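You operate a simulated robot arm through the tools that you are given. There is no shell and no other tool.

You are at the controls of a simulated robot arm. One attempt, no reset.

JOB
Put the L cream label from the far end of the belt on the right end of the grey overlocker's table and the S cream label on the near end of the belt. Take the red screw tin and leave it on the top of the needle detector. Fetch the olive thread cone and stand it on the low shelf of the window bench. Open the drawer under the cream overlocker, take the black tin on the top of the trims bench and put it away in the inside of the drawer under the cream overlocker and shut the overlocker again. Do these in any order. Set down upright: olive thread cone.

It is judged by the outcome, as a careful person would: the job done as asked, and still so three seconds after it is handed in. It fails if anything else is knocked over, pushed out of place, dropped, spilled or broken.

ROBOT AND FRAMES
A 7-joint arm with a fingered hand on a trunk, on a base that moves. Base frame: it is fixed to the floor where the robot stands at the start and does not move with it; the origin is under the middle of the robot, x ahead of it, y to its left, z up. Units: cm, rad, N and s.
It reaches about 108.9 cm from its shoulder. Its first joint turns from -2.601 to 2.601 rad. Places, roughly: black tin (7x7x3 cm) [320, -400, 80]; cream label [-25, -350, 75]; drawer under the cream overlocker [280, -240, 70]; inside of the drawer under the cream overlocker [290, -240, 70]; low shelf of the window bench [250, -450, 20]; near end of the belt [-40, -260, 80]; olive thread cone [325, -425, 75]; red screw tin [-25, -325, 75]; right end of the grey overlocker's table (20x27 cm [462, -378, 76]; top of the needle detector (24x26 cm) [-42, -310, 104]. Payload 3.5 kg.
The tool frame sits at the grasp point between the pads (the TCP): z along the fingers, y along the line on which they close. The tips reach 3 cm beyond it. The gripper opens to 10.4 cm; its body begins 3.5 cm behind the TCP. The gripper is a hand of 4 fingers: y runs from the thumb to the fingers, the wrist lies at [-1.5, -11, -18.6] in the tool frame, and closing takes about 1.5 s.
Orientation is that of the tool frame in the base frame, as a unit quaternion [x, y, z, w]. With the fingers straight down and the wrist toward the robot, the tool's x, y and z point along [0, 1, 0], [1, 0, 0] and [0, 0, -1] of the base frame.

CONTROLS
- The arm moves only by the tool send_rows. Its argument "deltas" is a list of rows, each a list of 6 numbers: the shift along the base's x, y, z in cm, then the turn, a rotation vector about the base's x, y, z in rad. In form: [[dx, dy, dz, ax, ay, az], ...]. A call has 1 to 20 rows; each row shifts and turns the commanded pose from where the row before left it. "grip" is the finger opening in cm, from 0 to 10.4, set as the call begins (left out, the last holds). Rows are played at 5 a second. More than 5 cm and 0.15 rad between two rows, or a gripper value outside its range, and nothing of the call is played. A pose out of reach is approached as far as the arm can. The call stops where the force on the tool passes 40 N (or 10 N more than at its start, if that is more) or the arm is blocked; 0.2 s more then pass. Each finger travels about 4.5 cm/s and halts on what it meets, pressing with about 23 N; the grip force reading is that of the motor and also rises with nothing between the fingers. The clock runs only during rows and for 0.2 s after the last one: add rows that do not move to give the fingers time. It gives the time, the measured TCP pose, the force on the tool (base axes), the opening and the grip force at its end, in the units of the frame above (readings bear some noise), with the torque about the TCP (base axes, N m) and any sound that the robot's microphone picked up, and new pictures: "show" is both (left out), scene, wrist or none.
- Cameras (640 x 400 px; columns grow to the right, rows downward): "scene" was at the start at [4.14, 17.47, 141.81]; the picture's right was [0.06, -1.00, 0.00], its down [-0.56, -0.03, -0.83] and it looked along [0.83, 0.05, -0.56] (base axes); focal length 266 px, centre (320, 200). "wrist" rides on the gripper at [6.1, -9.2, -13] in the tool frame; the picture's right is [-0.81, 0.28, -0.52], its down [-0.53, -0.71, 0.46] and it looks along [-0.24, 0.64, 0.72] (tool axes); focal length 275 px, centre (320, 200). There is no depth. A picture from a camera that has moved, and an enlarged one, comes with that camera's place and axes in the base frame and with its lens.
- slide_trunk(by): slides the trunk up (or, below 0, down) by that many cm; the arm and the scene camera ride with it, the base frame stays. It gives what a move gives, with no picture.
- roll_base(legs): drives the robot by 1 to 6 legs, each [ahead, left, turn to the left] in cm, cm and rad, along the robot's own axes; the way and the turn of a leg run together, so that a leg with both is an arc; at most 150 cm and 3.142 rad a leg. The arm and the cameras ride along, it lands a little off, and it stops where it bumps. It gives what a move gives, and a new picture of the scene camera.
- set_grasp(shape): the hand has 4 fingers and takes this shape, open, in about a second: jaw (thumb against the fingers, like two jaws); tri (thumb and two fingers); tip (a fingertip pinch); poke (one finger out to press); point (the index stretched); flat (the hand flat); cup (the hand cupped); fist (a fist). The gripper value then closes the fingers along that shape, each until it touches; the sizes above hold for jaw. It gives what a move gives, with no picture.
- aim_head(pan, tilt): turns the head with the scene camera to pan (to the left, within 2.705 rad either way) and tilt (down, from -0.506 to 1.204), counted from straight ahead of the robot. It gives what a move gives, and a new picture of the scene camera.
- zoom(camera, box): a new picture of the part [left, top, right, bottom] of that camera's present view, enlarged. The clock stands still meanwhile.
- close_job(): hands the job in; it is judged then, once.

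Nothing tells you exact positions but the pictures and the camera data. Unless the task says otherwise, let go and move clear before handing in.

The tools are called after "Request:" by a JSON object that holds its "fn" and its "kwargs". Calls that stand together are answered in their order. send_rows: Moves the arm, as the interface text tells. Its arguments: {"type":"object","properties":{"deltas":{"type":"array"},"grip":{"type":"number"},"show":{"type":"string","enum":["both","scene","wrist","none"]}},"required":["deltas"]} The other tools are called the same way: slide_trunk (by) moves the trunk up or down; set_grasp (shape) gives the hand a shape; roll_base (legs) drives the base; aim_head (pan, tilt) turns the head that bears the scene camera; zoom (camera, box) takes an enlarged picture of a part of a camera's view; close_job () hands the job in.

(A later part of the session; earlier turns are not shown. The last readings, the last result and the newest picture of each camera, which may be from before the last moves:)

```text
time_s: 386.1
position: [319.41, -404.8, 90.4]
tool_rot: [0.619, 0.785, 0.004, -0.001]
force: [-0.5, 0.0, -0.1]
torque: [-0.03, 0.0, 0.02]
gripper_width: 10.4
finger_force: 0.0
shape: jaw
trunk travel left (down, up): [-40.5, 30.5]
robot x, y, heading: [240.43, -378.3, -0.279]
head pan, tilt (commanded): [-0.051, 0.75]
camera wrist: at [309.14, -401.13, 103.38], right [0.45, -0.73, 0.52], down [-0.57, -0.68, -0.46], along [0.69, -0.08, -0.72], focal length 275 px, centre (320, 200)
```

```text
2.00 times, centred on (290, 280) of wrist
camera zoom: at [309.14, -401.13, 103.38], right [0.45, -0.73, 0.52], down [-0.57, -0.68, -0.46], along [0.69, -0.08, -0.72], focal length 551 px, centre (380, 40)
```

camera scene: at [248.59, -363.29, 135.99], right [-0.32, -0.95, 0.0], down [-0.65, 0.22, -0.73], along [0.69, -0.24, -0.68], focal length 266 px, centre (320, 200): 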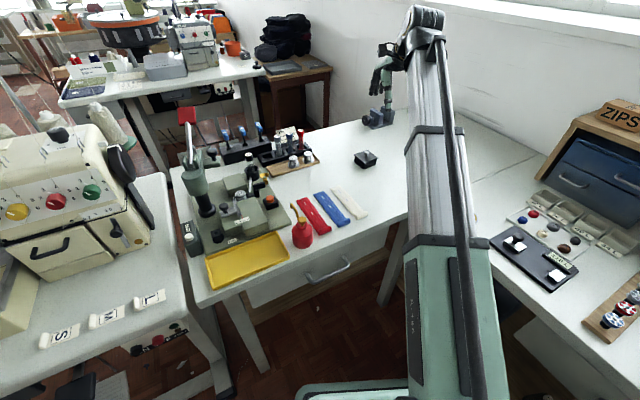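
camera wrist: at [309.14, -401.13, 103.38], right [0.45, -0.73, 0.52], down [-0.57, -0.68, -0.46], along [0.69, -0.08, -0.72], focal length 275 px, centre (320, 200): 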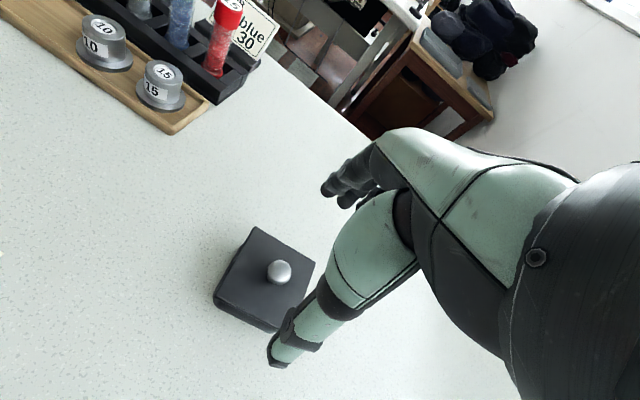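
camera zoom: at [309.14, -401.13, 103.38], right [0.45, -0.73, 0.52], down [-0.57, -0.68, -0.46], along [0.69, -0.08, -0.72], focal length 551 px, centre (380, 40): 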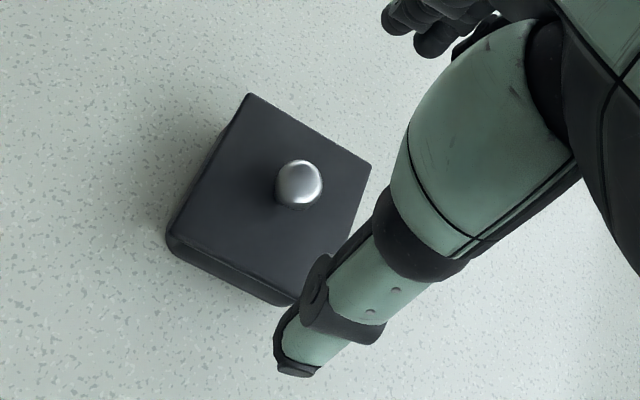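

Refining: bench top is nearer z≈79.5, lid top ≈83.4, knob ≈86; tin centre ≈(318.4,-404). I'll shift and descend carefully.

Request:
{"fn": "send_rows", "kwargs": {"deltas": [[-1, 0.8, -1.5, 0, 0, 0], [0, 0, -2, 0, 0, 0], [0, 0, -1.5, 0, 0, 0], [0, 0, 0, 0, 0, 0]], "show": "wrist"}}

Request:
{"fn": "zoom", "kwargs": {"camera": "wrist", "box": [160, 180, 420, 380]}}

Request:
{"fn": "zoom", "kwargs": {"camera": "scene", "box": [300, 80, 460, 200]}}

```text
time_s: 387.1
position: [318.47, -403.83, 85.49]
tool_rot: [0.619, 0.785, 0.004, 0.0]
force: [0.2, -0.1, 0.2]
torque: [0.02, 0.01, 0.03]
gripper_width: 10.38
finger_force: 0.1
shape: jaw
trunk travel left (down, up): [-40.5, 30.5]
robot x, y, heading: [240.79, -377.9, -0.273]
head pan, tilt (commanded): [-0.051, 0.75]
camera wrist: at [308.17, -400.15, 98.43], right [0.45, -0.73, 0.52], down [-0.57, -0.68, -0.46], along [0.69, -0.08, -0.72], focal length 275 px, centre (320, 200)
```

wrist: 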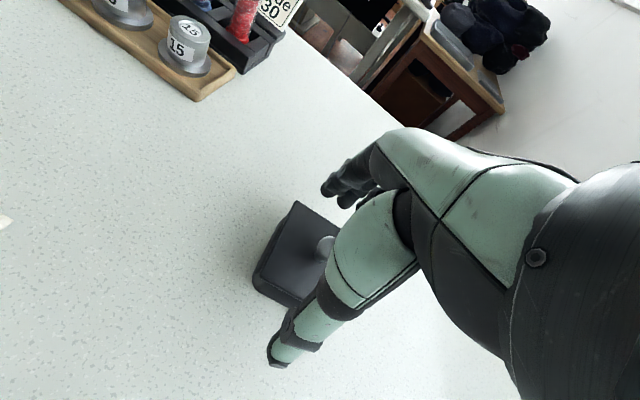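

```text
2.00 times, centred on (290, 280) of wrist
camera zoom: at [308.17, -400.15, 98.43], right [0.45, -0.73, 0.52], down [-0.57, -0.68, -0.46], along [0.69, -0.08, -0.72], focal length 551 px, centre (380, 40)
```

zoom: 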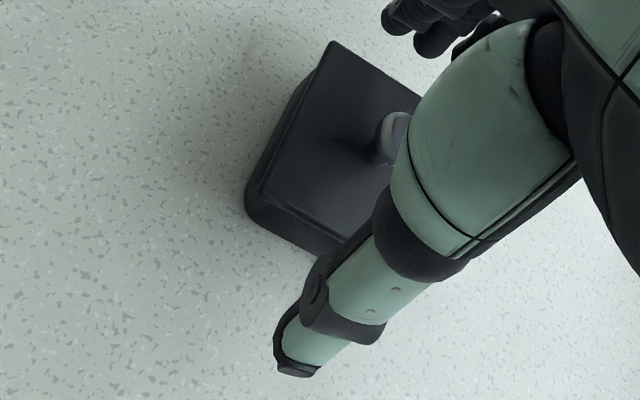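

```text
3.33 times, centred on (380, 140) of scene
camera zoom: at [248.59, -363.29, 135.99], right [-0.32, -0.95, 0.0], down [-0.65, 0.22, -0.73], along [0.69, -0.24, -0.68], focal length 886 px, centre (120, 400)
```

zoom: 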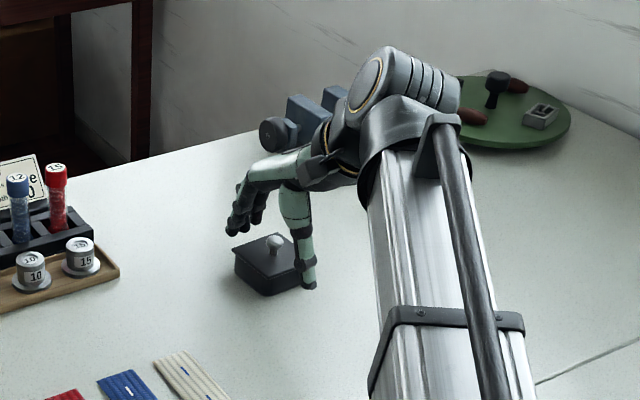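

The tin is between thumb and fingers. Descending the last bit.

Request:
{"fn": "send_rows", "kwargs": {"deltas": [[-0.3, 0, -0.9, 0, 0, 0], [0, 0, -0.7, 0, 0, 0], [0, 0, -0.4, 0, 0, 0], [0, 0, 0, 0, 0, 0]], "show": "none"}}

Request:
{"fn": "send_rows", "kwargs": {"deltas": [[0, 0, -0.3, 0, 0, 0], [0, 0, 0, 0, 0, 0]], "show": "wrist"}}

Request:
{"fn": "zoom", "kwargs": {"camera": "scene", "box": [300, 80, 460, 200]}}

```text
time_s: 388.1
position: [318.2, -403.89, 83.43]
tool_rot: [0.62, 0.785, 0.004, 0.0]
force: [0.1, 0.4, -1.1]
torque: [0.03, -0.04, -0.01]
gripper_width: 10.39
finger_force: 0.1
shape: jaw
trunk travel left (down, up): [-40.5, 30.5]
robot x, y, heading: [240.79, -378.27, -0.278]
head pan, tilt (commanded): [-0.051, 0.75]
```

```text
time_s: 388.7
position: [318.16, -403.87, 83.12]
tool_rot: [0.619, 0.785, 0.004, 0.0]
force: [-0.2, -0.1, 0.1]
torque: [0.01, -0.01, -0.01]
gripper_width: 10.42
finger_force: 0.1
shape: jaw
trunk travel left (down, up): [-40.5, 30.5]
robot x, y, heading: [240.66, -378.37, -0.277]
head pan, tilt (commanded): [-0.051, 0.75]
camera wrist: at [307.77, -400.14, 96.16], right [0.45, -0.73, 0.52], down [-0.57, -0.68, -0.46], along [0.69, -0.08, -0.72], focal length 275 px, centre (320, 200)
```

wrist: 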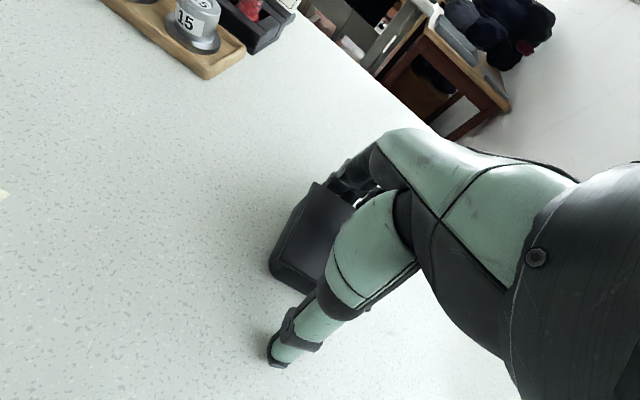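

```text
3.33 times, centred on (380, 140) of scene
camera zoom: at [248.59, -363.29, 135.99], right [-0.32, -0.95, 0.0], down [-0.65, 0.22, -0.73], along [0.69, -0.24, -0.68], focal length 886 px, centre (120, 400)
```

zoom: 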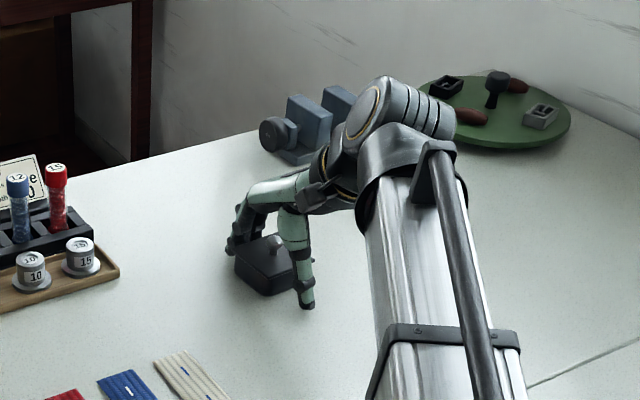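

Request:
{"fn": "send_rows", "kwargs": {"deltas": [[0, 0, -0.3, 0, 0, 0], [0, 0, 0, 0, 0, 0]], "show": "none"}}

Request:
{"fn": "send_rows", "kwargs": {"deltas": [[0, 0, 0, 0, 0, 0], [0, 0, 0, 0, 0, 0], [0, 0, 0, 0, 0, 0], [0, 0, 0, 0, 0, 0], [0, 0, 0, 0, 0, 0], [0, 0, 0, 0, 0, 0], [0, 0, 0, 0, 0, 0], [0, 0, 0, 0, 0, 0]], "grip": 0, "show": "wrist"}}

Request:
{"fn": "zoom", "kwargs": {"camera": "scene", "box": [300, 80, 460, 200]}}

```text
time_s: 389.3
position: [318.21, -403.85, 82.84]
tool_rot: [0.619, 0.786, 0.004, 0.001]
force: [-1.0, -0.4, 6.6]
torque: [0.03, -0.38, -0.01]
gripper_width: 10.34
finger_force: 0.0
shape: jaw
trunk travel left (down, up): [-40.5, 30.5]
robot x, y, heading: [240.69, -377.84, -0.279]
head pan, tilt (commanded): [-0.051, 0.75]
```

```text
time_s: 391.1
position: [318.12, -403.8, 83.05]
tool_rot: [0.619, 0.785, 0.004, 0.002]
force: [-4.2, -1.3, 26.2]
torque: [-0.23, 1.23, 0.07]
gripper_width: 5.66
finger_force: 23.2
shape: jaw
trunk travel left (down, up): [-40.5, 30.5]
robot x, y, heading: [240.4, -377.9, -0.275]
head pan, tilt (commanded): [-0.051, 0.75]
camera wrist: at [307.62, -400.1, 96.06], right [0.45, -0.73, 0.52], down [-0.57, -0.68, -0.46], along [0.69, -0.08, -0.72], focal length 275 px, centre (320, 200)
```

wrist: 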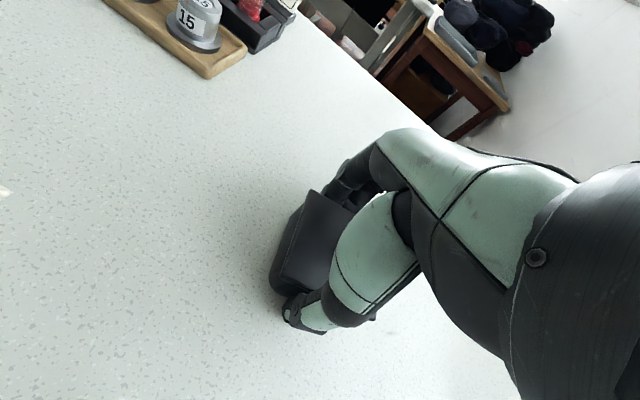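

```text
3.33 times, centred on (380, 140) of scene
camera zoom: at [248.33, -363.22, 136.01], right [-0.32, -0.95, 0.0], down [-0.64, 0.22, -0.73], along [0.69, -0.24, -0.68], focal length 886 px, centre (120, 400)
```

zoom: 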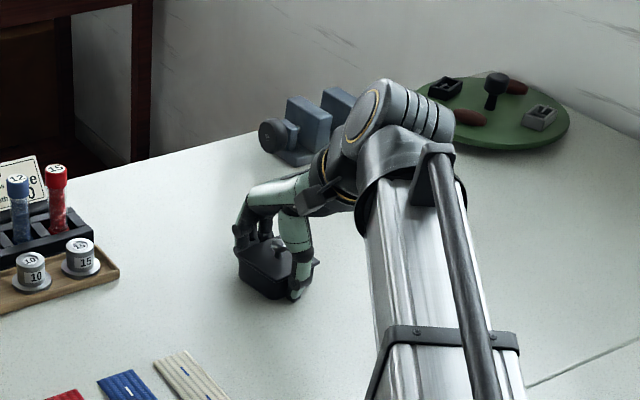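

The tin is gripped (5.7 cm). Lifting gently.

Request:
{"fn": "send_rows", "kwargs": {"deltas": [[0, 0, 0.6, 0, 0, 0], [0, 0, 1, 0, 0, 0], [0, 0, 2, 0, 0, 0], [0, 0, 3, 0, 0, 0], [0, 0, 0, 0, 0, 0]], "show": "both"}}

Request:
{"fn": "zoom", "kwargs": {"camera": "scene", "box": [300, 80, 460, 200]}}

```text
time_s: 392.3
position: [318.14, -403.76, 89.54]
tool_rot: [0.619, 0.786, 0.005, 0.0]
force: [0.3, 0.5, -0.4]
torque: [0.0, -0.02, 0.01]
gripper_width: 5.66
finger_force: 23.0
shape: jaw
trunk travel left (down, up): [-40.5, 30.5]
robot x, y, heading: [240.62, -378.01, -0.272]
head pan, tilt (commanded): [-0.051, 0.75]
camera scene: at [248.58, -363.29, 135.99], right [-0.32, -0.95, 0.0], down [-0.65, 0.22, -0.73], along [0.69, -0.24, -0.68], focal length 266 px, centre (320, 200)
camera wrist: at [307.88, -400.07, 102.56], right [0.45, -0.73, 0.52], down [-0.57, -0.68, -0.46], along [0.69, -0.08, -0.72], focal length 275 px, centre (320, 200)
```

scene: 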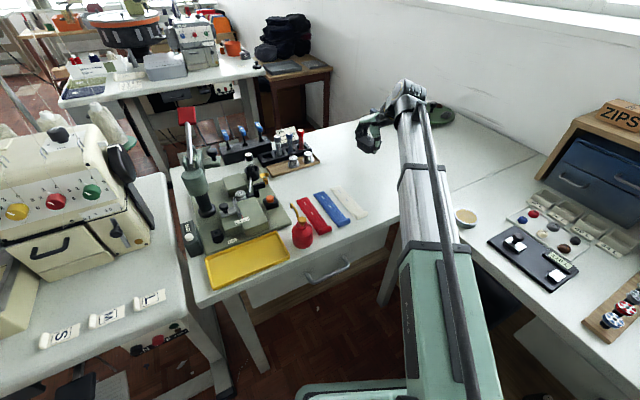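
wrist: 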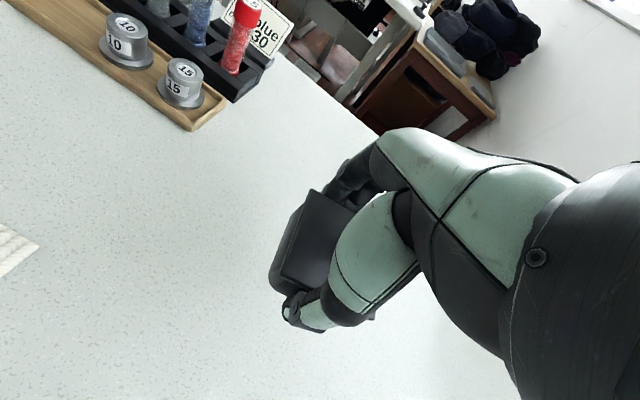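

```text
3.33 times, centred on (380, 140) of scene
camera zoom: at [248.58, -363.29, 135.99], right [-0.32, -0.95, 0.0], down [-0.65, 0.22, -0.73], along [0.69, -0.24, -0.68], focal length 886 px, centre (120, 400)
```

zoom: 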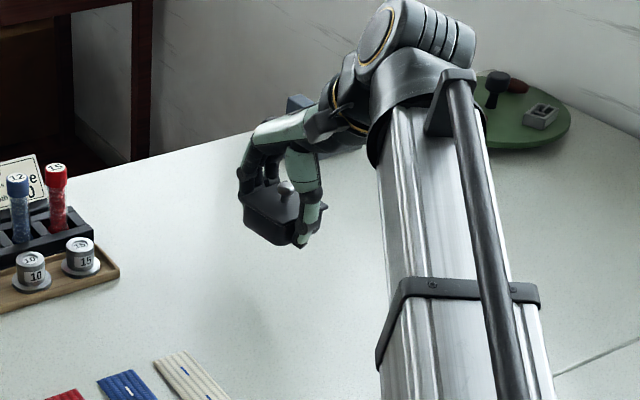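

The tin is held level with its lid on. Raising, pulling in, and retreating from the bench.

Request:
{"fn": "send_rows", "kwargs": {"deltas": [[0, 0, 4.5, 0, 0, 0], [0, 0, 4.5, 0, 0, 0], [0, 0, 4.5, 0, 0, 0], [0, 0, 4.5, 0, 0, 0], [-1, 0.5, 4, 0, 0, 0], [-4.2, 1.6, 0, 0, 0, 0], [-4.2, 1.6, 0, 0, 0, 0], [-4.2, 1.6, 0, 0, 0, 0], [-4.2, 1.6, 0, 0, 0, 0], [-4.2, 1.6, 0, 0, 0, 0], [-4.2, 1.6, 0, 0, 0, 0]], "show": "none"}}

Request:
{"fn": "roll_base", "kwargs": {"legs": [[-33, 32, 0]]}}

Request:
{"fn": "roll_base", "kwargs": {"legs": [[0, 0, -1.27]]}}

```text
time_s: 394.7
position: [291.95, -393.79, 111.38]
tool_rot: [0.619, 0.786, 0.005, 0.001]
force: [0.8, -0.3, -0.4]
torque: [-0.01, 0.04, 0.0]
gripper_width: 5.65
finger_force: 22.9
shape: jaw
trunk travel left (down, up): [-40.5, 30.5]
robot x, y, heading: [241.03, -378.2, -0.277]
head pan, tilt (commanded): [-0.051, 0.75]
```

```text
time_s: 397.5
position: [269.75, -353.6, 111.41]
tool_rot: [0.62, 0.785, 0.004, 0.0]
force: [0.2, -0.2, -1.2]
torque: [0.01, -0.01, 0.01]
gripper_width: 5.68
finger_force: 23.2
shape: jaw
trunk travel left (down, up): [-40.5, 30.5]
robot x, y, heading: [218.41, -338.08, -0.28]
head pan, tilt (commanded): [-0.051, 0.75]
camera scene: at [226.32, -323.14, 135.99], right [-0.32, -0.95, 0.0], down [-0.65, 0.22, -0.73], along [0.69, -0.24, -0.68], focal length 266 px, centre (320, 200)
```

scene: 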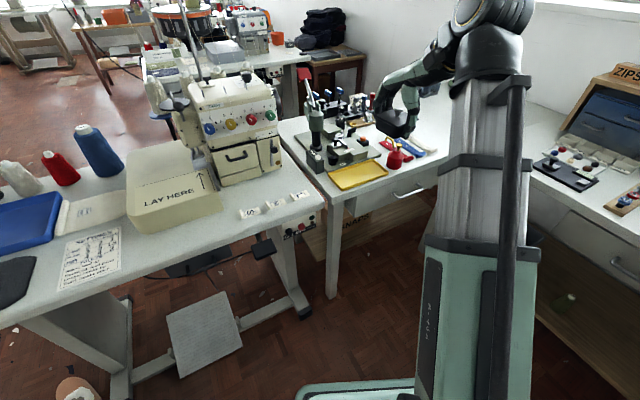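

```text
time_s: 401.1
position: [217.84, -391.81, 111.36]
tool_rot: [0.966, 0.258, 0.004, 0.003]
force: [0.1, 0.2, -0.7]
torque: [-0.03, -0.03, -0.01]
gripper_width: 5.61
finger_force: 22.7
shape: jaw
trunk travel left (down, up): [-40.5, 30.5]
robot x, y, heading: [218.55, -337.89, -1.564]
head pan, tilt (commanded): [-0.051, 0.75]
camera scene: at [234.77, -341.67, 135.99], right [-1.0, 0.04, 0.0], down [0.03, 0.68, -0.73], along [-0.03, -0.73, -0.68], focal length 266 px, centre (320, 200)
```

scene: 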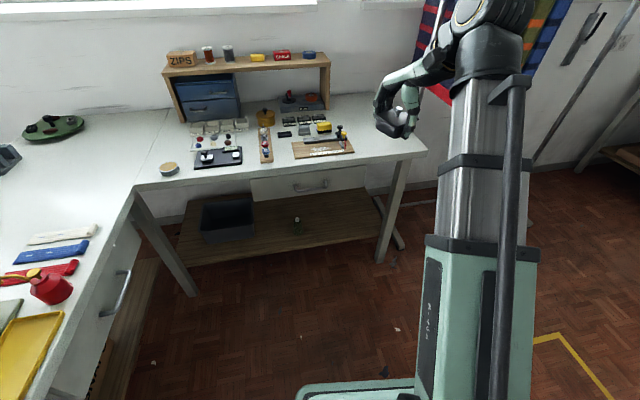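

The tin is still held. Now strafe and back up the aisle to the drawer.

Request:
{"fn": "roll_base", "kwargs": {"legs": [[0, -28, 0], [-108, 0, 0]]}}

Request:
{"fn": "roll_base", "kwargs": {"legs": [[0, 0, 1.6]]}}

Request:
{"fn": "aim_head", "kwargs": {"pan": -0.1, "tilt": 0.8}}

```text
time_s: 408.2
position: [188.5, -283.64, 111.36]
tool_rot: [0.965, 0.26, 0.004, 0.003]
force: [-1.0, -1.1, -1.4]
torque: [-0.02, -0.01, -0.03]
gripper_width: 5.61
finger_force: 22.3
shape: jaw
trunk travel left (down, up): [-40.5, 30.5]
robot x, y, heading: [188.79, -230.12, -1.558]
head pan, tilt (commanded): [-0.051, 0.75]
camera scene: at [205.3, -233.52, 135.99], right [-1.0, 0.04, 0.0], down [0.03, 0.68, -0.73], along [-0.03, -0.73, -0.68], focal length 266 px, centre (320, 200)
```

scene: 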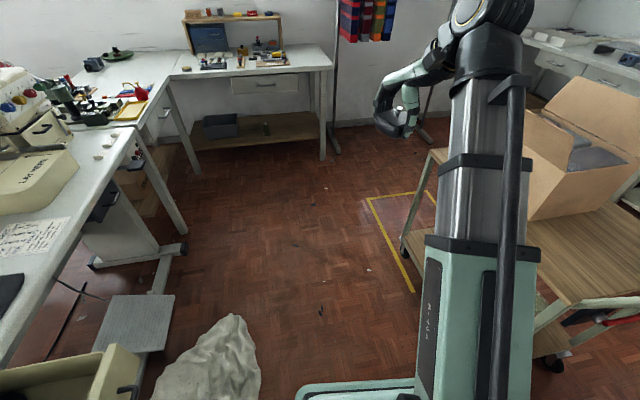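

```text
time_s: 412.5
position: [242.42, -228.85, 111.42]
tool_rot: [0.487, 0.873, 0.005, 0.0]
force: [0.9, -0.4, -0.7]
torque: [-0.02, -0.01, -0.03]
gripper_width: 5.64
finger_force: 23.3
shape: jaw
trunk travel left (down, up): [-40.5, 30.5]
robot x, y, heading: [188.47, -229.54, 0.038]
head pan, tilt (commanded): [-0.051, 0.75]
camera scene: at [191.77, -213.24, 135.99], right [-0.01, -1.0, 0.0], down [-0.68, 0.01, -0.73], along [0.73, -0.01, -0.68], focal length 266 px, centre (320, 200)
```

scene: 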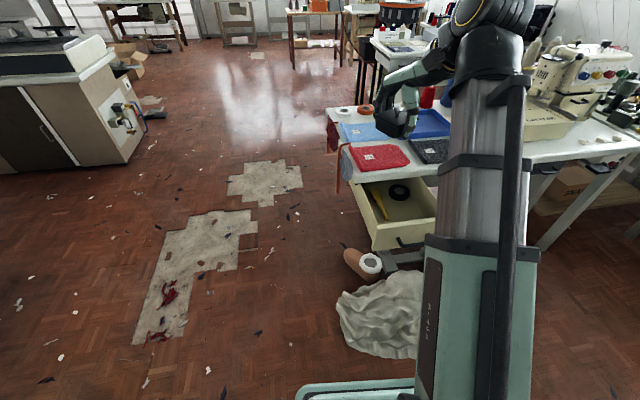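

```text
time_s: 413.1
position: [242.63, -228.87, 111.46]
tool_rot: [0.487, 0.873, 0.004, 0.0]
force: [0.5, -0.6, -0.8]
torque: [0.0, 0.01, -0.03]
gripper_width: 5.6
finger_force: 22.4
shape: jaw
trunk travel left (down, up): [-40.5, 30.5]
robot x, y, heading: [188.9, -229.77, 0.039]
head pan, tilt (commanded): [-0.099, 0.799]
camera scene: at [191.54, -213.63, 135.59], right [-0.06, -1.0, 0.0], down [-0.72, 0.04, -0.7], along [0.7, -0.04, -0.72], focal length 266 px, centre (320, 200)
```

scene: 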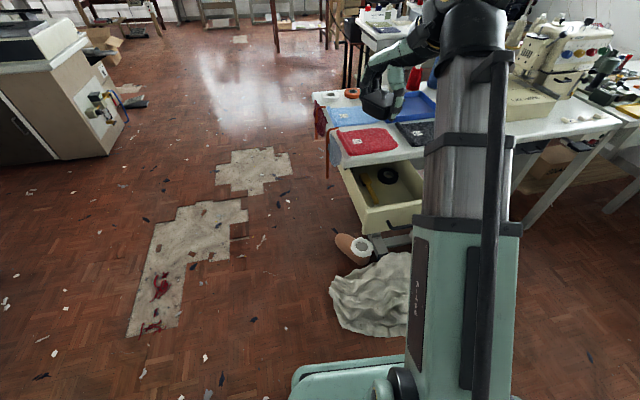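

I'm back at the open drawer. Now move the tin above the free front-right part of the drawer, aligning it with the drawer.

Request:
{"fn": "send_rows", "kwargs": {"deltas": [[2.3, -3.1, -1.5, 0, 0, -0.062], [2.3, -3.1, -1.5, 0, 0, -0.062], [2.3, -3.1, -1.5, 0, 0, -0.062], [2.3, -3.1, -1.5, 0, 0, -0.062], [2.3, -3.1, -1.5, 0, 0, -0.062], [2.3, -3.1, -1.5, 0, 0, -0.062], [0, 0, 0, 0, 0, 0]], "show": "both"}}

Request:
{"fn": "zoom", "kwargs": {"camera": "wrist", "box": [80, 160, 400, 400]}}

```text
time_s: 414.7
position: [256.43, -247.47, 102.52]
tool_rot: [0.641, 0.767, 0.005, 0.0]
force: [-0.2, -1.3, -1.1]
torque: [0.02, 0.02, 0.02]
gripper_width: 5.6
finger_force: 23.3
shape: jaw
trunk travel left (down, up): [-40.5, 30.5]
robot x, y, heading: [188.89, -230.22, 0.04]
head pan, tilt (commanded): [-0.099, 0.799]
camera scene: at [191.55, -213.66, 135.6], right [-0.06, -1.0, 0.0], down [-0.72, 0.04, -0.7], along [0.7, -0.04, -0.72], focal length 266 px, centre (320, 200)
camera wrist: at [246.35, -243.36, 115.46], right [0.41, -0.75, 0.52], down [-0.6, -0.65, -0.46], along [0.68, -0.12, -0.72], focal length 275 px, centre (320, 200)
```

scene: 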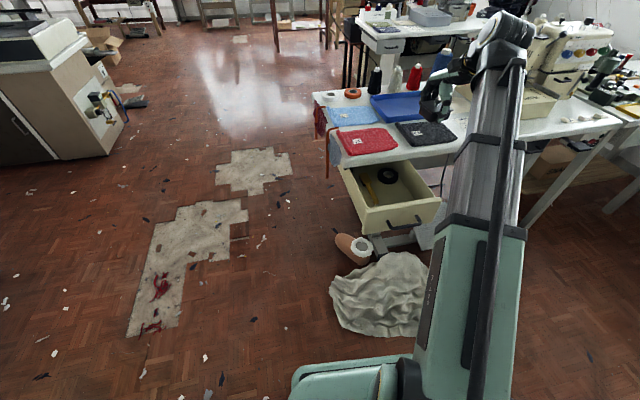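
wrist: 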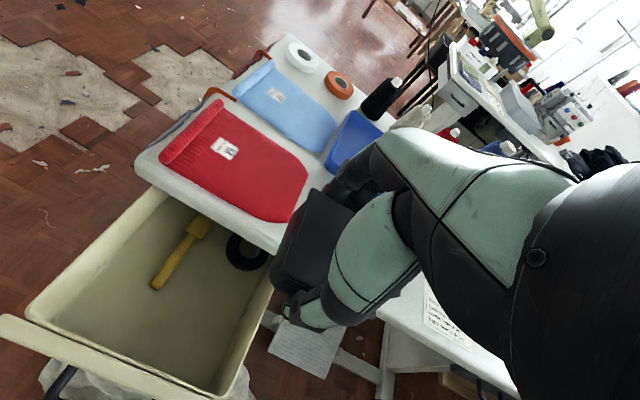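

```text
1.67 times, centred on (240, 280) of wrist
camera zoom: at [246.35, -243.36, 115.46], right [0.41, -0.75, 0.52], down [-0.6, -0.65, -0.46], along [0.68, -0.12, -0.72], focal length 459 px, centre (453, 67)
```

zoom: 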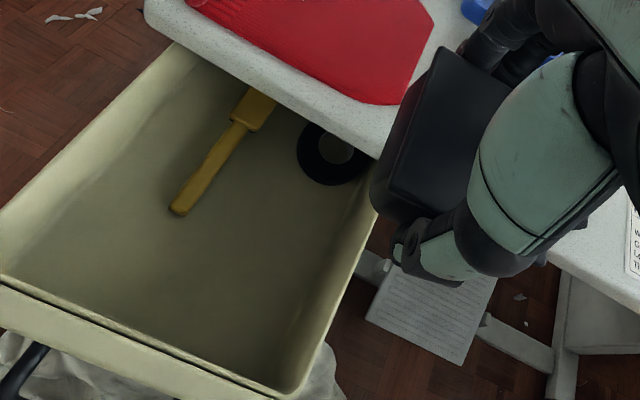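

The free zone in the drawer is x 250–266, y −240…−252; the hand is over it at (256.5,-247). Descending toward the rim first.

Request:
{"fn": "send_rows", "kwargs": {"deltas": [[0.1, 0.5, -4, 0, 0, 0], [0, 0, -4, 0, 0, 0], [0, 0, -4, 0, 0, 0], [0, 0, -4, 0, 0, 0], [0, 0, -4, 0, 0, 0], [0, 0, -1.5, 0, 0, 0], [0, 0, 0, 0, 0, 0]], "show": "both"}}

Request:
{"fn": "zoom", "kwargs": {"camera": "scene", "box": [320, 110, 480, 250]}}

Request:
{"fn": "zoom", "kwargs": {"camera": "wrist", "box": [120, 180, 440, 400]}}

```text
time_s: 416.3
position: [256.38, -246.86, 80.82]
tool_rot: [0.64, 0.768, 0.005, 0.002]
force: [0.1, 0.2, -0.9]
torque: [-0.02, 0.01, 0.01]
gripper_width: 5.59
finger_force: 22.6
shape: jaw
trunk travel left (down, up): [-40.5, 30.5]
robot x, y, heading: [188.62, -229.81, 0.042]
head pan, tilt (commanded): [-0.099, 0.799]
camera scene: at [191.54, -213.64, 135.59], right [-0.06, -1.0, 0.0], down [-0.72, 0.04, -0.7], along [0.7, -0.04, -0.72], focal length 266 px, centre (320, 200)
camera wrist: at [246.29, -242.57, 93.82], right [0.41, -0.75, 0.52], down [-0.6, -0.65, -0.46], along [0.68, -0.12, -0.72], focal length 275 px, centre (320, 200)
```

scene: 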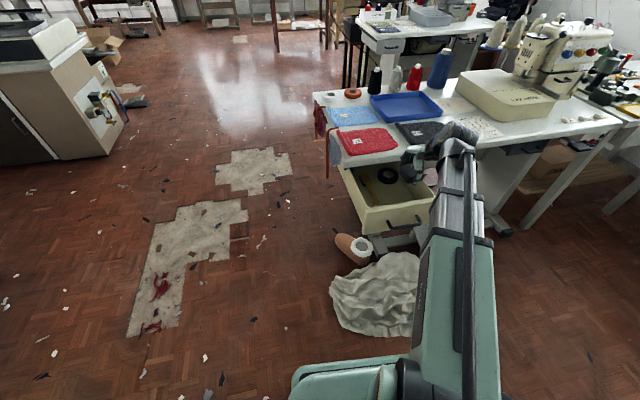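
wrist: 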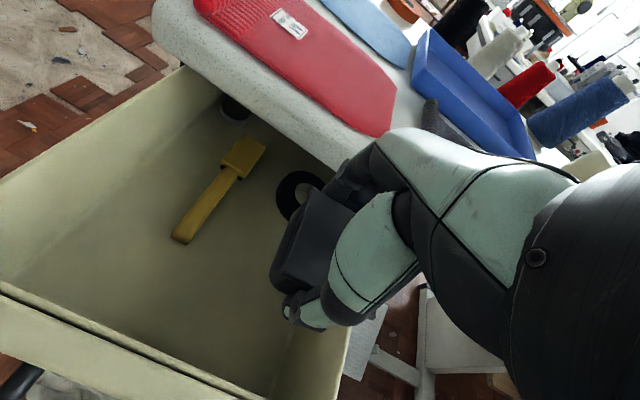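

```text
2.86 times, centred on (400, 180) of scene
camera zoom: at [191.54, -213.64, 135.59], right [-0.06, -1.0, 0.0], down [-0.72, 0.04, -0.7], along [0.7, -0.04, -0.72], focal length 759 px, centre (91, 257)
```

zoom: 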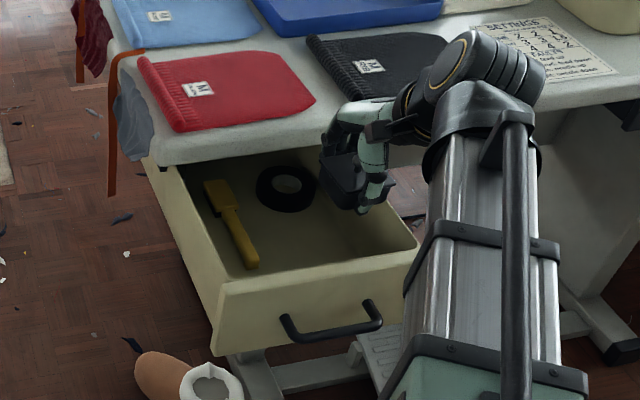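

```text
1.82 times, centred on (280, 290) of wrist
camera zoom: at [246.29, -242.57, 93.82], right [0.41, -0.75, 0.52], down [-0.6, -0.65, -0.46], along [0.68, -0.12, -0.72], focal length 500 px, centre (393, 36)
```

zoom: 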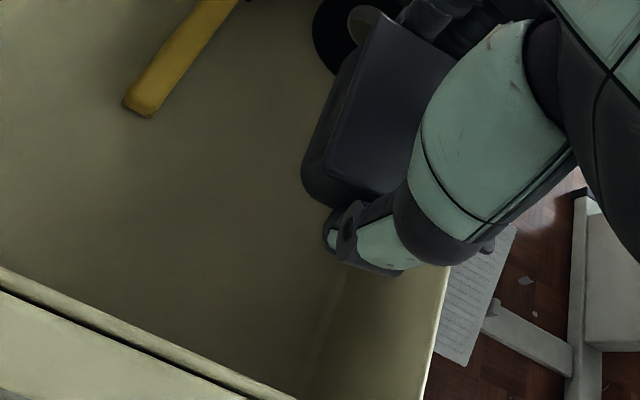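

Good alignment; shifting 1.3 cm away from the right wall and lowering into the drawer.

Request:
{"fn": "send_rows", "kwargs": {"deltas": [[0.2, 1.3, -1.5, 0, 0, 0], [0, 0, -2, 0, 0, 0], [0, 0, -2, 0, 0, 0], [0, 0, -2, 0, 0, 0], [0, 0, -1.5, 0, 0, 0], [0, 0, 0, 0, 0, 0]], "show": "both"}}

Request:
{"fn": "zoom", "kwargs": {"camera": "scene", "box": [320, 110, 480, 250]}}

Request:
{"fn": "zoom", "kwargs": {"camera": "wrist", "box": [120, 180, 440, 400]}}

```text
time_s: 417.7
position: [256.76, -245.69, 71.85]
tool_rot: [0.64, 0.768, 0.004, 0.001]
force: [0.3, 1.0, -1.0]
torque: [0.02, 0.01, 0.02]
gripper_width: 5.62
finger_force: 22.9
shape: jaw
trunk travel left (down, up): [-40.5, 30.5]
robot x, y, heading: [188.86, -229.91, 0.041]
head pan, tilt (commanded): [-0.099, 0.799]
camera scene: at [191.54, -213.64, 135.59], right [-0.06, -1.0, 0.0], down [-0.72, 0.04, -0.7], along [0.7, -0.04, -0.72], focal length 266 px, centre (320, 200)
camera wrist: at [246.55, -241.32, 84.89], right [0.41, -0.75, 0.52], down [-0.6, -0.65, -0.46], along [0.68, -0.12, -0.72], focal length 275 px, centre (320, 200)
```

scene: 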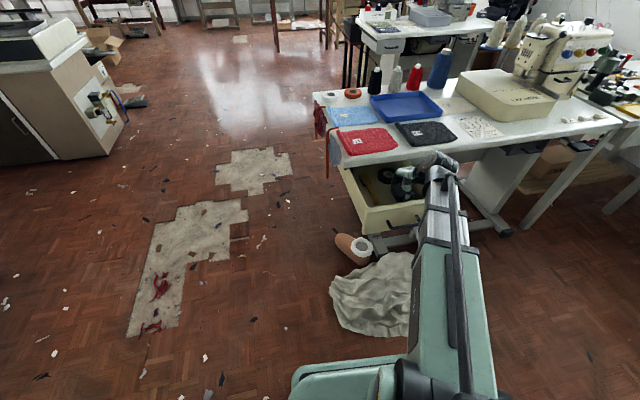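
wrist: 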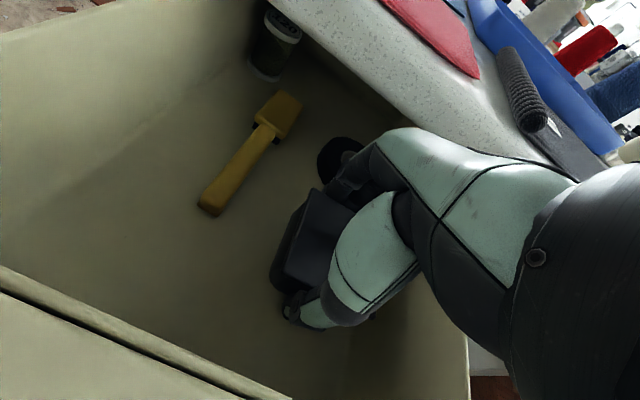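

```text
2.86 times, centred on (400, 180) of scene
camera zoom: at [191.54, -213.64, 135.59], right [-0.06, -1.0, 0.0], down [-0.72, 0.04, -0.7], along [0.7, -0.04, -0.72], focal length 759 px, centre (91, 257)
```

zoom: 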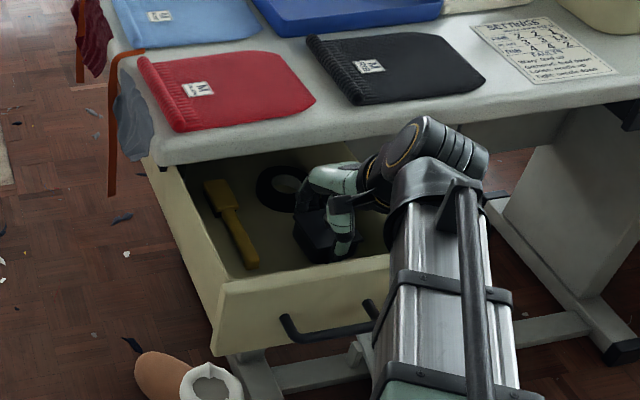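

```text
1.82 times, centred on (280, 290) of wrist
camera zoom: at [246.55, -241.32, 84.89], right [0.41, -0.75, 0.52], down [-0.6, -0.65, -0.46], along [0.68, -0.12, -0.72], focal length 500 px, centre (393, 36)
```

zoom: 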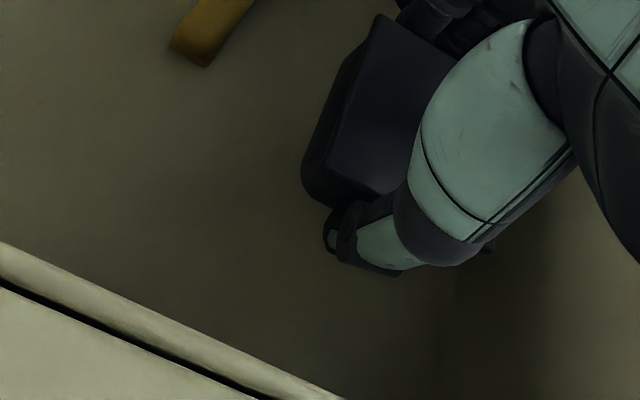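

Request:
{"fn": "send_rows", "kwargs": {"deltas": [[0, 0, -1, 0, 0, 0], [0, 0, -1, 0, 0, 0], [0, 0, -0.7, 0, 0, 0], [0, 0, 0, 0, 0, 0]], "show": "none"}}

Request:
{"fn": "send_rows", "kwargs": {"deltas": [[0, 0, -0.5, 0, 0, 0], [0, 0, -0.5, 0, 0, 0], [0, 0, 0, 0, 0, 0]], "show": "none"}}

```text
time_s: 418.7
position: [256.73, -245.53, 69.1]
tool_rot: [0.641, 0.768, 0.004, 0.001]
force: [-0.9, -0.1, -1.1]
torque: [0.01, 0.0, 0.02]
gripper_width: 5.6
finger_force: 23.0
shape: jaw
trunk travel left (down, up): [-40.5, 30.5]
robot x, y, heading: [188.71, -229.95, 0.038]
head pan, tilt (commanded): [-0.099, 0.799]
```

```text
time_s: 419.5
position: [256.77, -245.57, 68.37]
tool_rot: [0.64, 0.768, 0.006, 0.002]
force: [1.5, 0.0, 12.8]
torque: [-0.06, 0.51, 0.0]
gripper_width: 5.57
finger_force: 23.0
shape: jaw
trunk travel left (down, up): [-40.5, 30.5]
robot x, y, heading: [188.5, -229.99, 0.038]
head pan, tilt (commanded): [-0.099, 0.799]
```

Contact with the drawer floor. I'll open just enough (8.5 cm) to let go, then rise straight up.

Request:
{"fn": "send_rows", "kwargs": {"deltas": [[0, 0, 0.15, 0, 0, 0], [0, 0, 0, 0, 0, 0], [0, 0, 0, 0, 0, 0], [0, 0, 0, 0, 0, 0], [0, 0, 0, 0, 0, 0]], "grip": 8.5, "show": "both"}}

Request:
{"fn": "zoom", "kwargs": {"camera": "wrist", "box": [120, 180, 440, 400]}}

```text
time_s: 420.7
position: [256.67, -245.56, 68.23]
tool_rot: [0.64, 0.768, 0.004, 0.0]
force: [0.2, 0.1, 0.6]
torque: [-0.01, -0.02, -0.02]
gripper_width: 8.48
finger_force: 0.0
shape: jaw
trunk travel left (down, up): [-40.5, 30.5]
robot x, y, heading: [188.63, -229.88, 0.044]
head pan, tilt (commanded): [-0.099, 0.799]
camera scene: at [191.53, -213.64, 135.59], right [-0.06, -1.0, 0.0], down [-0.72, 0.04, -0.7], along [0.7, -0.04, -0.72], focal length 266 px, centre (320, 200)
camera wrist: at [246.57, -241.31, 81.32], right [0.41, -0.75, 0.52], down [-0.6, -0.65, -0.46], along [0.68, -0.12, -0.72], focal length 275 px, centre (320, 200)
```

scene: 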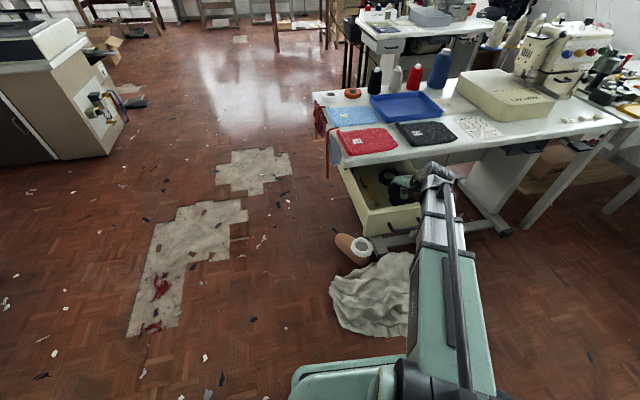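
wrist: 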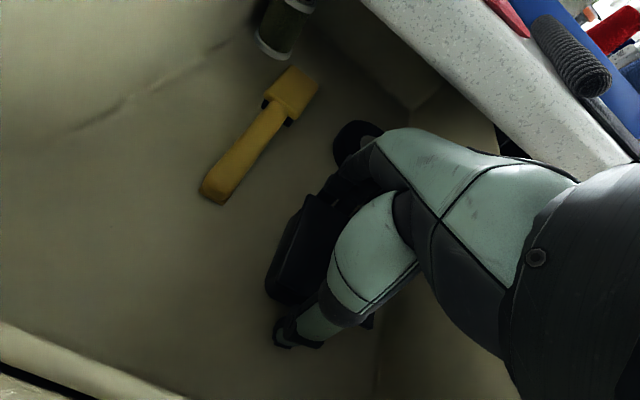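

```text
1.82 times, centred on (280, 290) of wrist
camera zoom: at [246.57, -241.31, 81.32], right [0.41, -0.75, 0.52], down [-0.6, -0.65, -0.46], along [0.68, -0.12, -0.72], focal length 500 px, centre (393, 36)
```

zoom: 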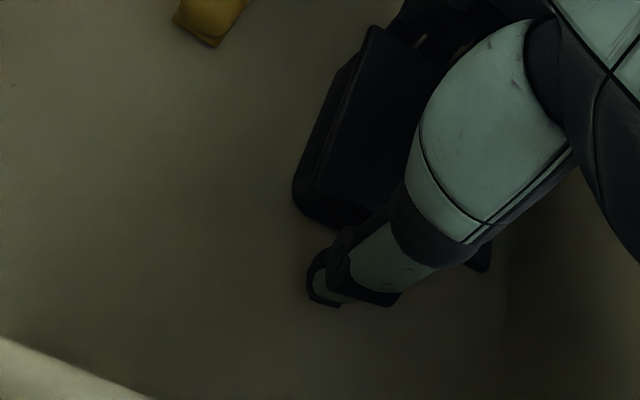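

Released. Rising straight up out of the drawer.

Request:
{"fn": "send_rows", "kwargs": {"deltas": [[0, 0, 1, 0, 0, 0], [0, 0, 2, 0, 0, 0], [0, 0, 3, 0, 0, 0], [0, 0, 4, 0, 0, 0], [0, 0, 4, 0, 0, 0], [0, 0, 4, 0, 0, 0], [0, 0, 4, 0, 0, 0], [0, 0, 4, 0, 0, 0]], "show": "both"}}

Request:
{"fn": "zoom", "kwargs": {"camera": "wrist", "box": [60, 160, 380, 400]}}

```text
time_s: 422.5
position: [256.84, -245.85, 94.35]
tool_rot: [0.64, 0.768, 0.004, 0.0]
force: [-0.1, 0.4, -0.4]
torque: [0.01, 0.0, 0.0]
gripper_width: 8.5
finger_force: 0.0
shape: jaw
trunk travel left (down, up): [-40.5, 30.5]
robot x, y, heading: [188.71, -230.15, 0.043]
head pan, tilt (commanded): [-0.099, 0.799]
camera scene: at [191.54, -213.64, 135.59], right [-0.06, -1.0, 0.0], down [-0.72, 0.04, -0.7], along [0.7, -0.04, -0.72], focal length 266 px, centre (320, 200)
camera wrist: at [246.66, -241.41, 107.38], right [0.41, -0.75, 0.52], down [-0.6, -0.65, -0.46], along [0.68, -0.12, -0.72], focal length 275 px, centre (320, 200)
```

scene: 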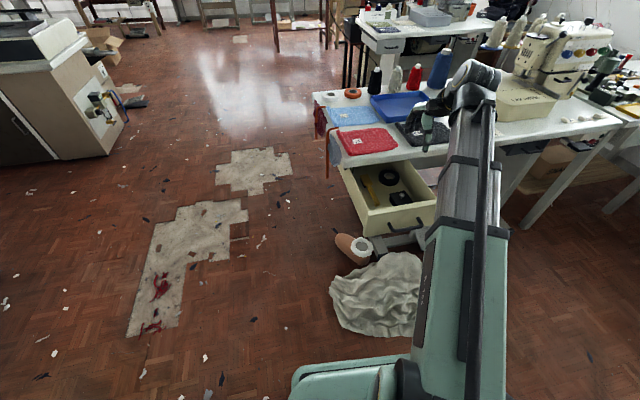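
wrist: 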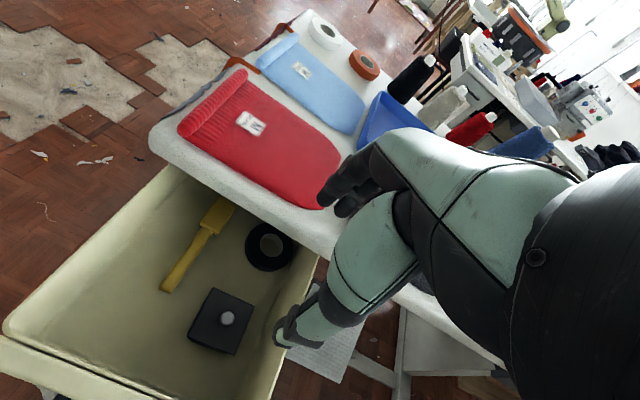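

```text
1.67 times, centred on (220, 280) of wrist
camera zoom: at [246.66, -241.41, 107.38], right [0.41, -0.75, 0.52], down [-0.6, -0.65, -0.46], along [0.68, -0.12, -0.72], focal length 459 px, centre (487, 67)
```

zoom: 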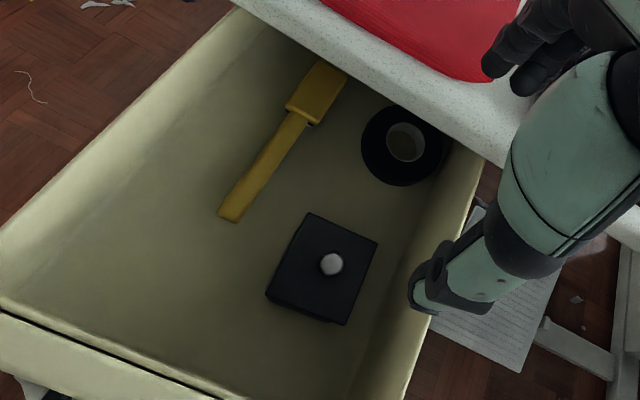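

The black tin sits upright in the drawer with free space around. Checking that its knob stays below the drawer's rim before shutting.

Request:
{"fn": "zoom", "kwargs": {"camera": "scene", "box": [330, 140, 450, 250]}}

```text
3.64 times, centred on (390, 195) of scene
camera zoom: at [191.54, -213.64, 135.59], right [-0.06, -1.0, 0.0], down [-0.72, 0.04, -0.7], along [0.7, -0.04, -0.72], focal length 966 px, centre (66, 218)
```

zoom: 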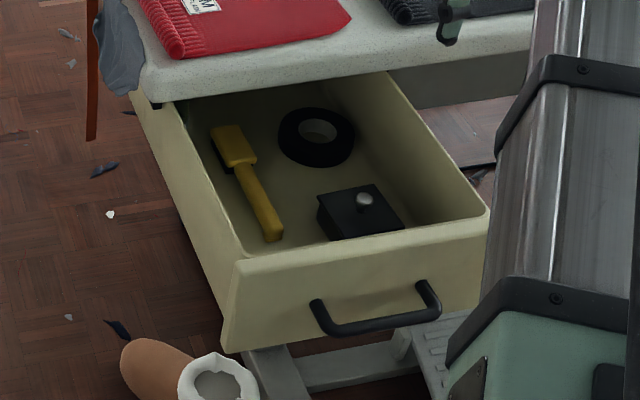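

The knob top (z≈70) is below the rim. Now I'll back the base, pitch the hand forward again above the handle, to push the drawer shut by its handle.

Request:
{"fn": "roll_base", "kwargs": {"legs": [[-11, 0, 0]]}}

Request:
{"fn": "send_rows", "kwargs": {"deltas": [[-1, 0.8, 1, 0, 0, 0], [-1, 0.8, 1, 0, 0, 0], [0, 0, 0, 0.0257, -0.1404, 0], [0, 0, 0, 0.0257, -0.1404, 0], [0, 0, 0, 0.0257, -0.1404, 0], [0, 0, 0, 0.0257, -0.1404, 0], [0, 0, 0, 0.0257, -0.1404, 0], [0, 0, 0, 0.0257, -0.1404, 0], [0, 0, 0, 0.0257, -0.1404, 0], [0, 0, 0, 0.0257, -0.1404, 0], [0, 0, 0, 0.0257, -0.1404, 0], [0, 0, 0, 0.0257, -0.1404, 0], [0, 0, 0, 0.0257, -0.1404, 0]], "grip": 6.5, "show": "both"}}

```text
time_s: 423.7
position: [245.69, -246.19, 94.28]
tool_rot: [0.641, 0.767, 0.003, 0.0]
force: [-0.2, -0.2, 0.3]
torque: [0.01, 0.06, 0.0]
gripper_width: 8.5
finger_force: 0.1
shape: jaw
trunk travel left (down, up): [-40.5, 30.5]
robot x, y, heading: [178.02, -230.24, 0.036]
head pan, tilt (commanded): [-0.099, 0.799]
camera scene: at [180.46, -214.08, 135.59], right [-0.06, -1.0, 0.0], down [-0.72, 0.04, -0.7], along [0.7, -0.04, -0.72], focal length 266 px, centre (320, 200)
```

scene: 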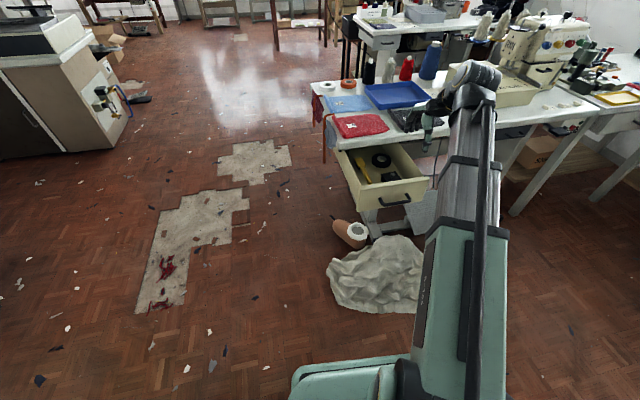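

```text
time_s: 426.5
position: [243.74, -244.61, 96.36]
tool_rot: [0.45, 0.542, 0.546, 0.453]
force: [0.5, -0.3, 0.5]
torque: [-0.03, -0.03, 0.03]
gripper_width: 6.52
finger_force: 0.1
shape: jaw
trunk travel left (down, up): [-40.5, 30.5]
robot x, y, heading: [177.59, -230.22, 0.039]
head pan, tilt (commanded): [-0.099, 0.799]
camera scene: at [180.46, -214.08, 135.6], right [-0.06, -1.0, 0.0], down [-0.72, 0.04, -0.7], along [0.7, -0.04, -0.72], focal length 266 px, centre (320, 200)
camera wrist: at [229.91, -241.01, 87.06], right [-0.36, -0.89, 0.27], down [0.55, -0.44, -0.71], along [0.75, -0.11, 0.65], focal length 275 px, centre (320, 200)
```

scene: 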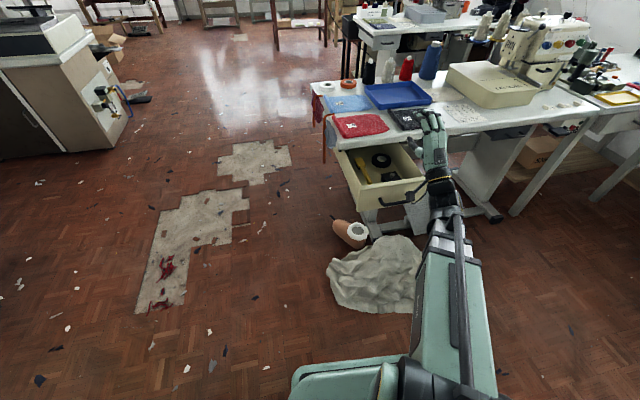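
wrist: 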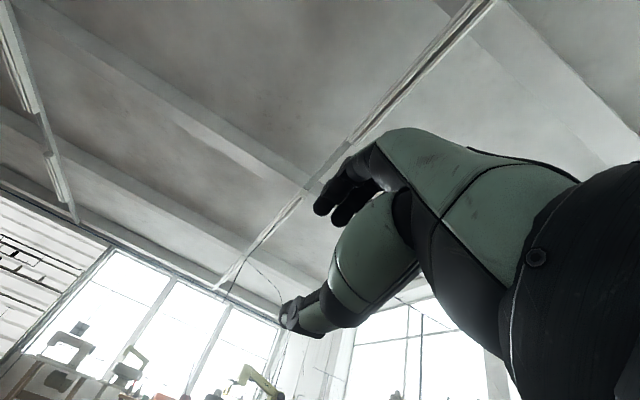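

Request:
{"fn": "send_rows", "kwargs": {"deltas": [[-2.5, 0, -2, 0, 0, 0], [-2.5, 0, -2, 0, 0, 0], [-2.5, 0, -2, 0, 0, 0], [-2.2, 0, -2, 0, 0, 0], [0, 0, -3, 0, 0, 0], [0, 0, -3, 0, 0, 0], [0, 0, 0, 0, 0, 0]], "show": "both"}}

Request:
{"fn": "zoom", "kwargs": {"camera": "scene", "box": [330, 130, 470, 260]}}

```text
time_s: 428.1
position: [233.93, -244.69, 82.14]
tool_rot: [0.45, 0.543, 0.546, 0.452]
force: [0.4, 0.4, -0.5]
torque: [0.0, -0.01, 0.0]
gripper_width: 6.51
finger_force: 0.1
shape: jaw
trunk travel left (down, up): [-40.5, 30.5]
robot x, y, heading: [177.61, -230.3, 0.039]
head pan, tilt (commanded): [-0.099, 0.799]
camera scene: at [180.46, -214.08, 135.59], right [-0.06, -1.0, 0.0], down [-0.72, 0.04, -0.7], along [0.7, -0.04, -0.72], focal length 266 px, centre (320, 200)
camera wrist: at [220.03, -241.04, 72.91], right [-0.36, -0.89, 0.27], down [0.55, -0.44, -0.71], along [0.75, -0.11, 0.65], focal length 275 px, centre (320, 200)
```

scene: 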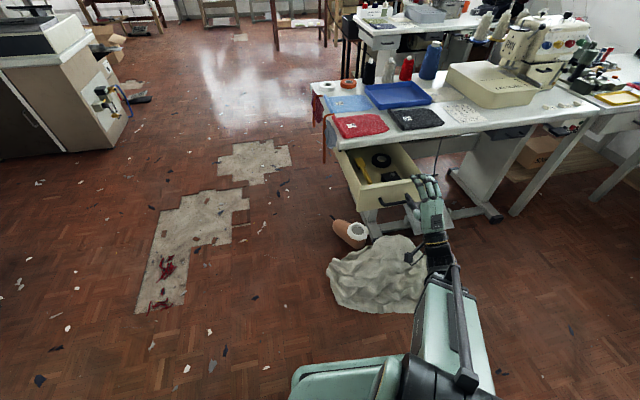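
wrist: 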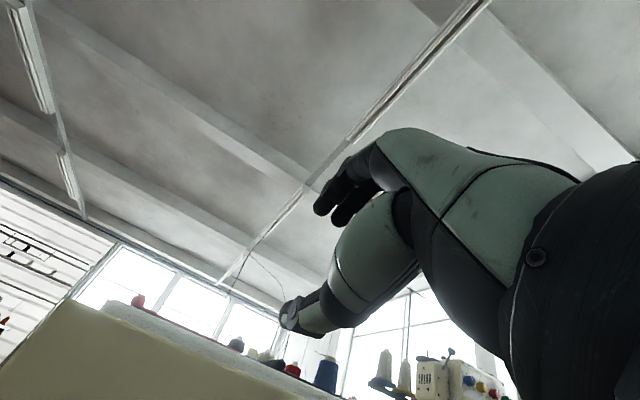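

```text
3.08 times, centred on (400, 195) of scene
camera zoom: at [180.46, -214.08, 135.59], right [-0.06, -1.0, 0.0], down [-0.72, 0.04, -0.7], along [0.7, -0.04, -0.72], focal length 818 px, centre (74, 215)
```

zoom: 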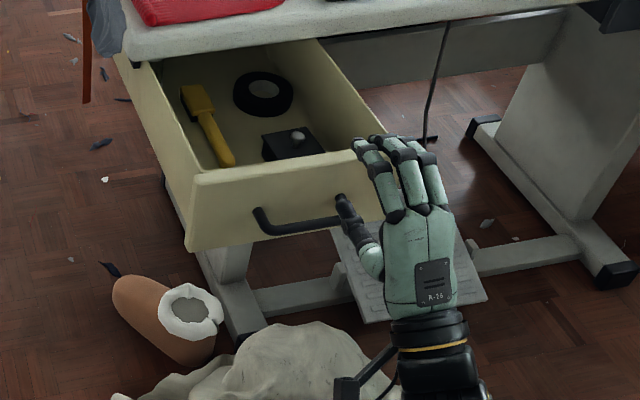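

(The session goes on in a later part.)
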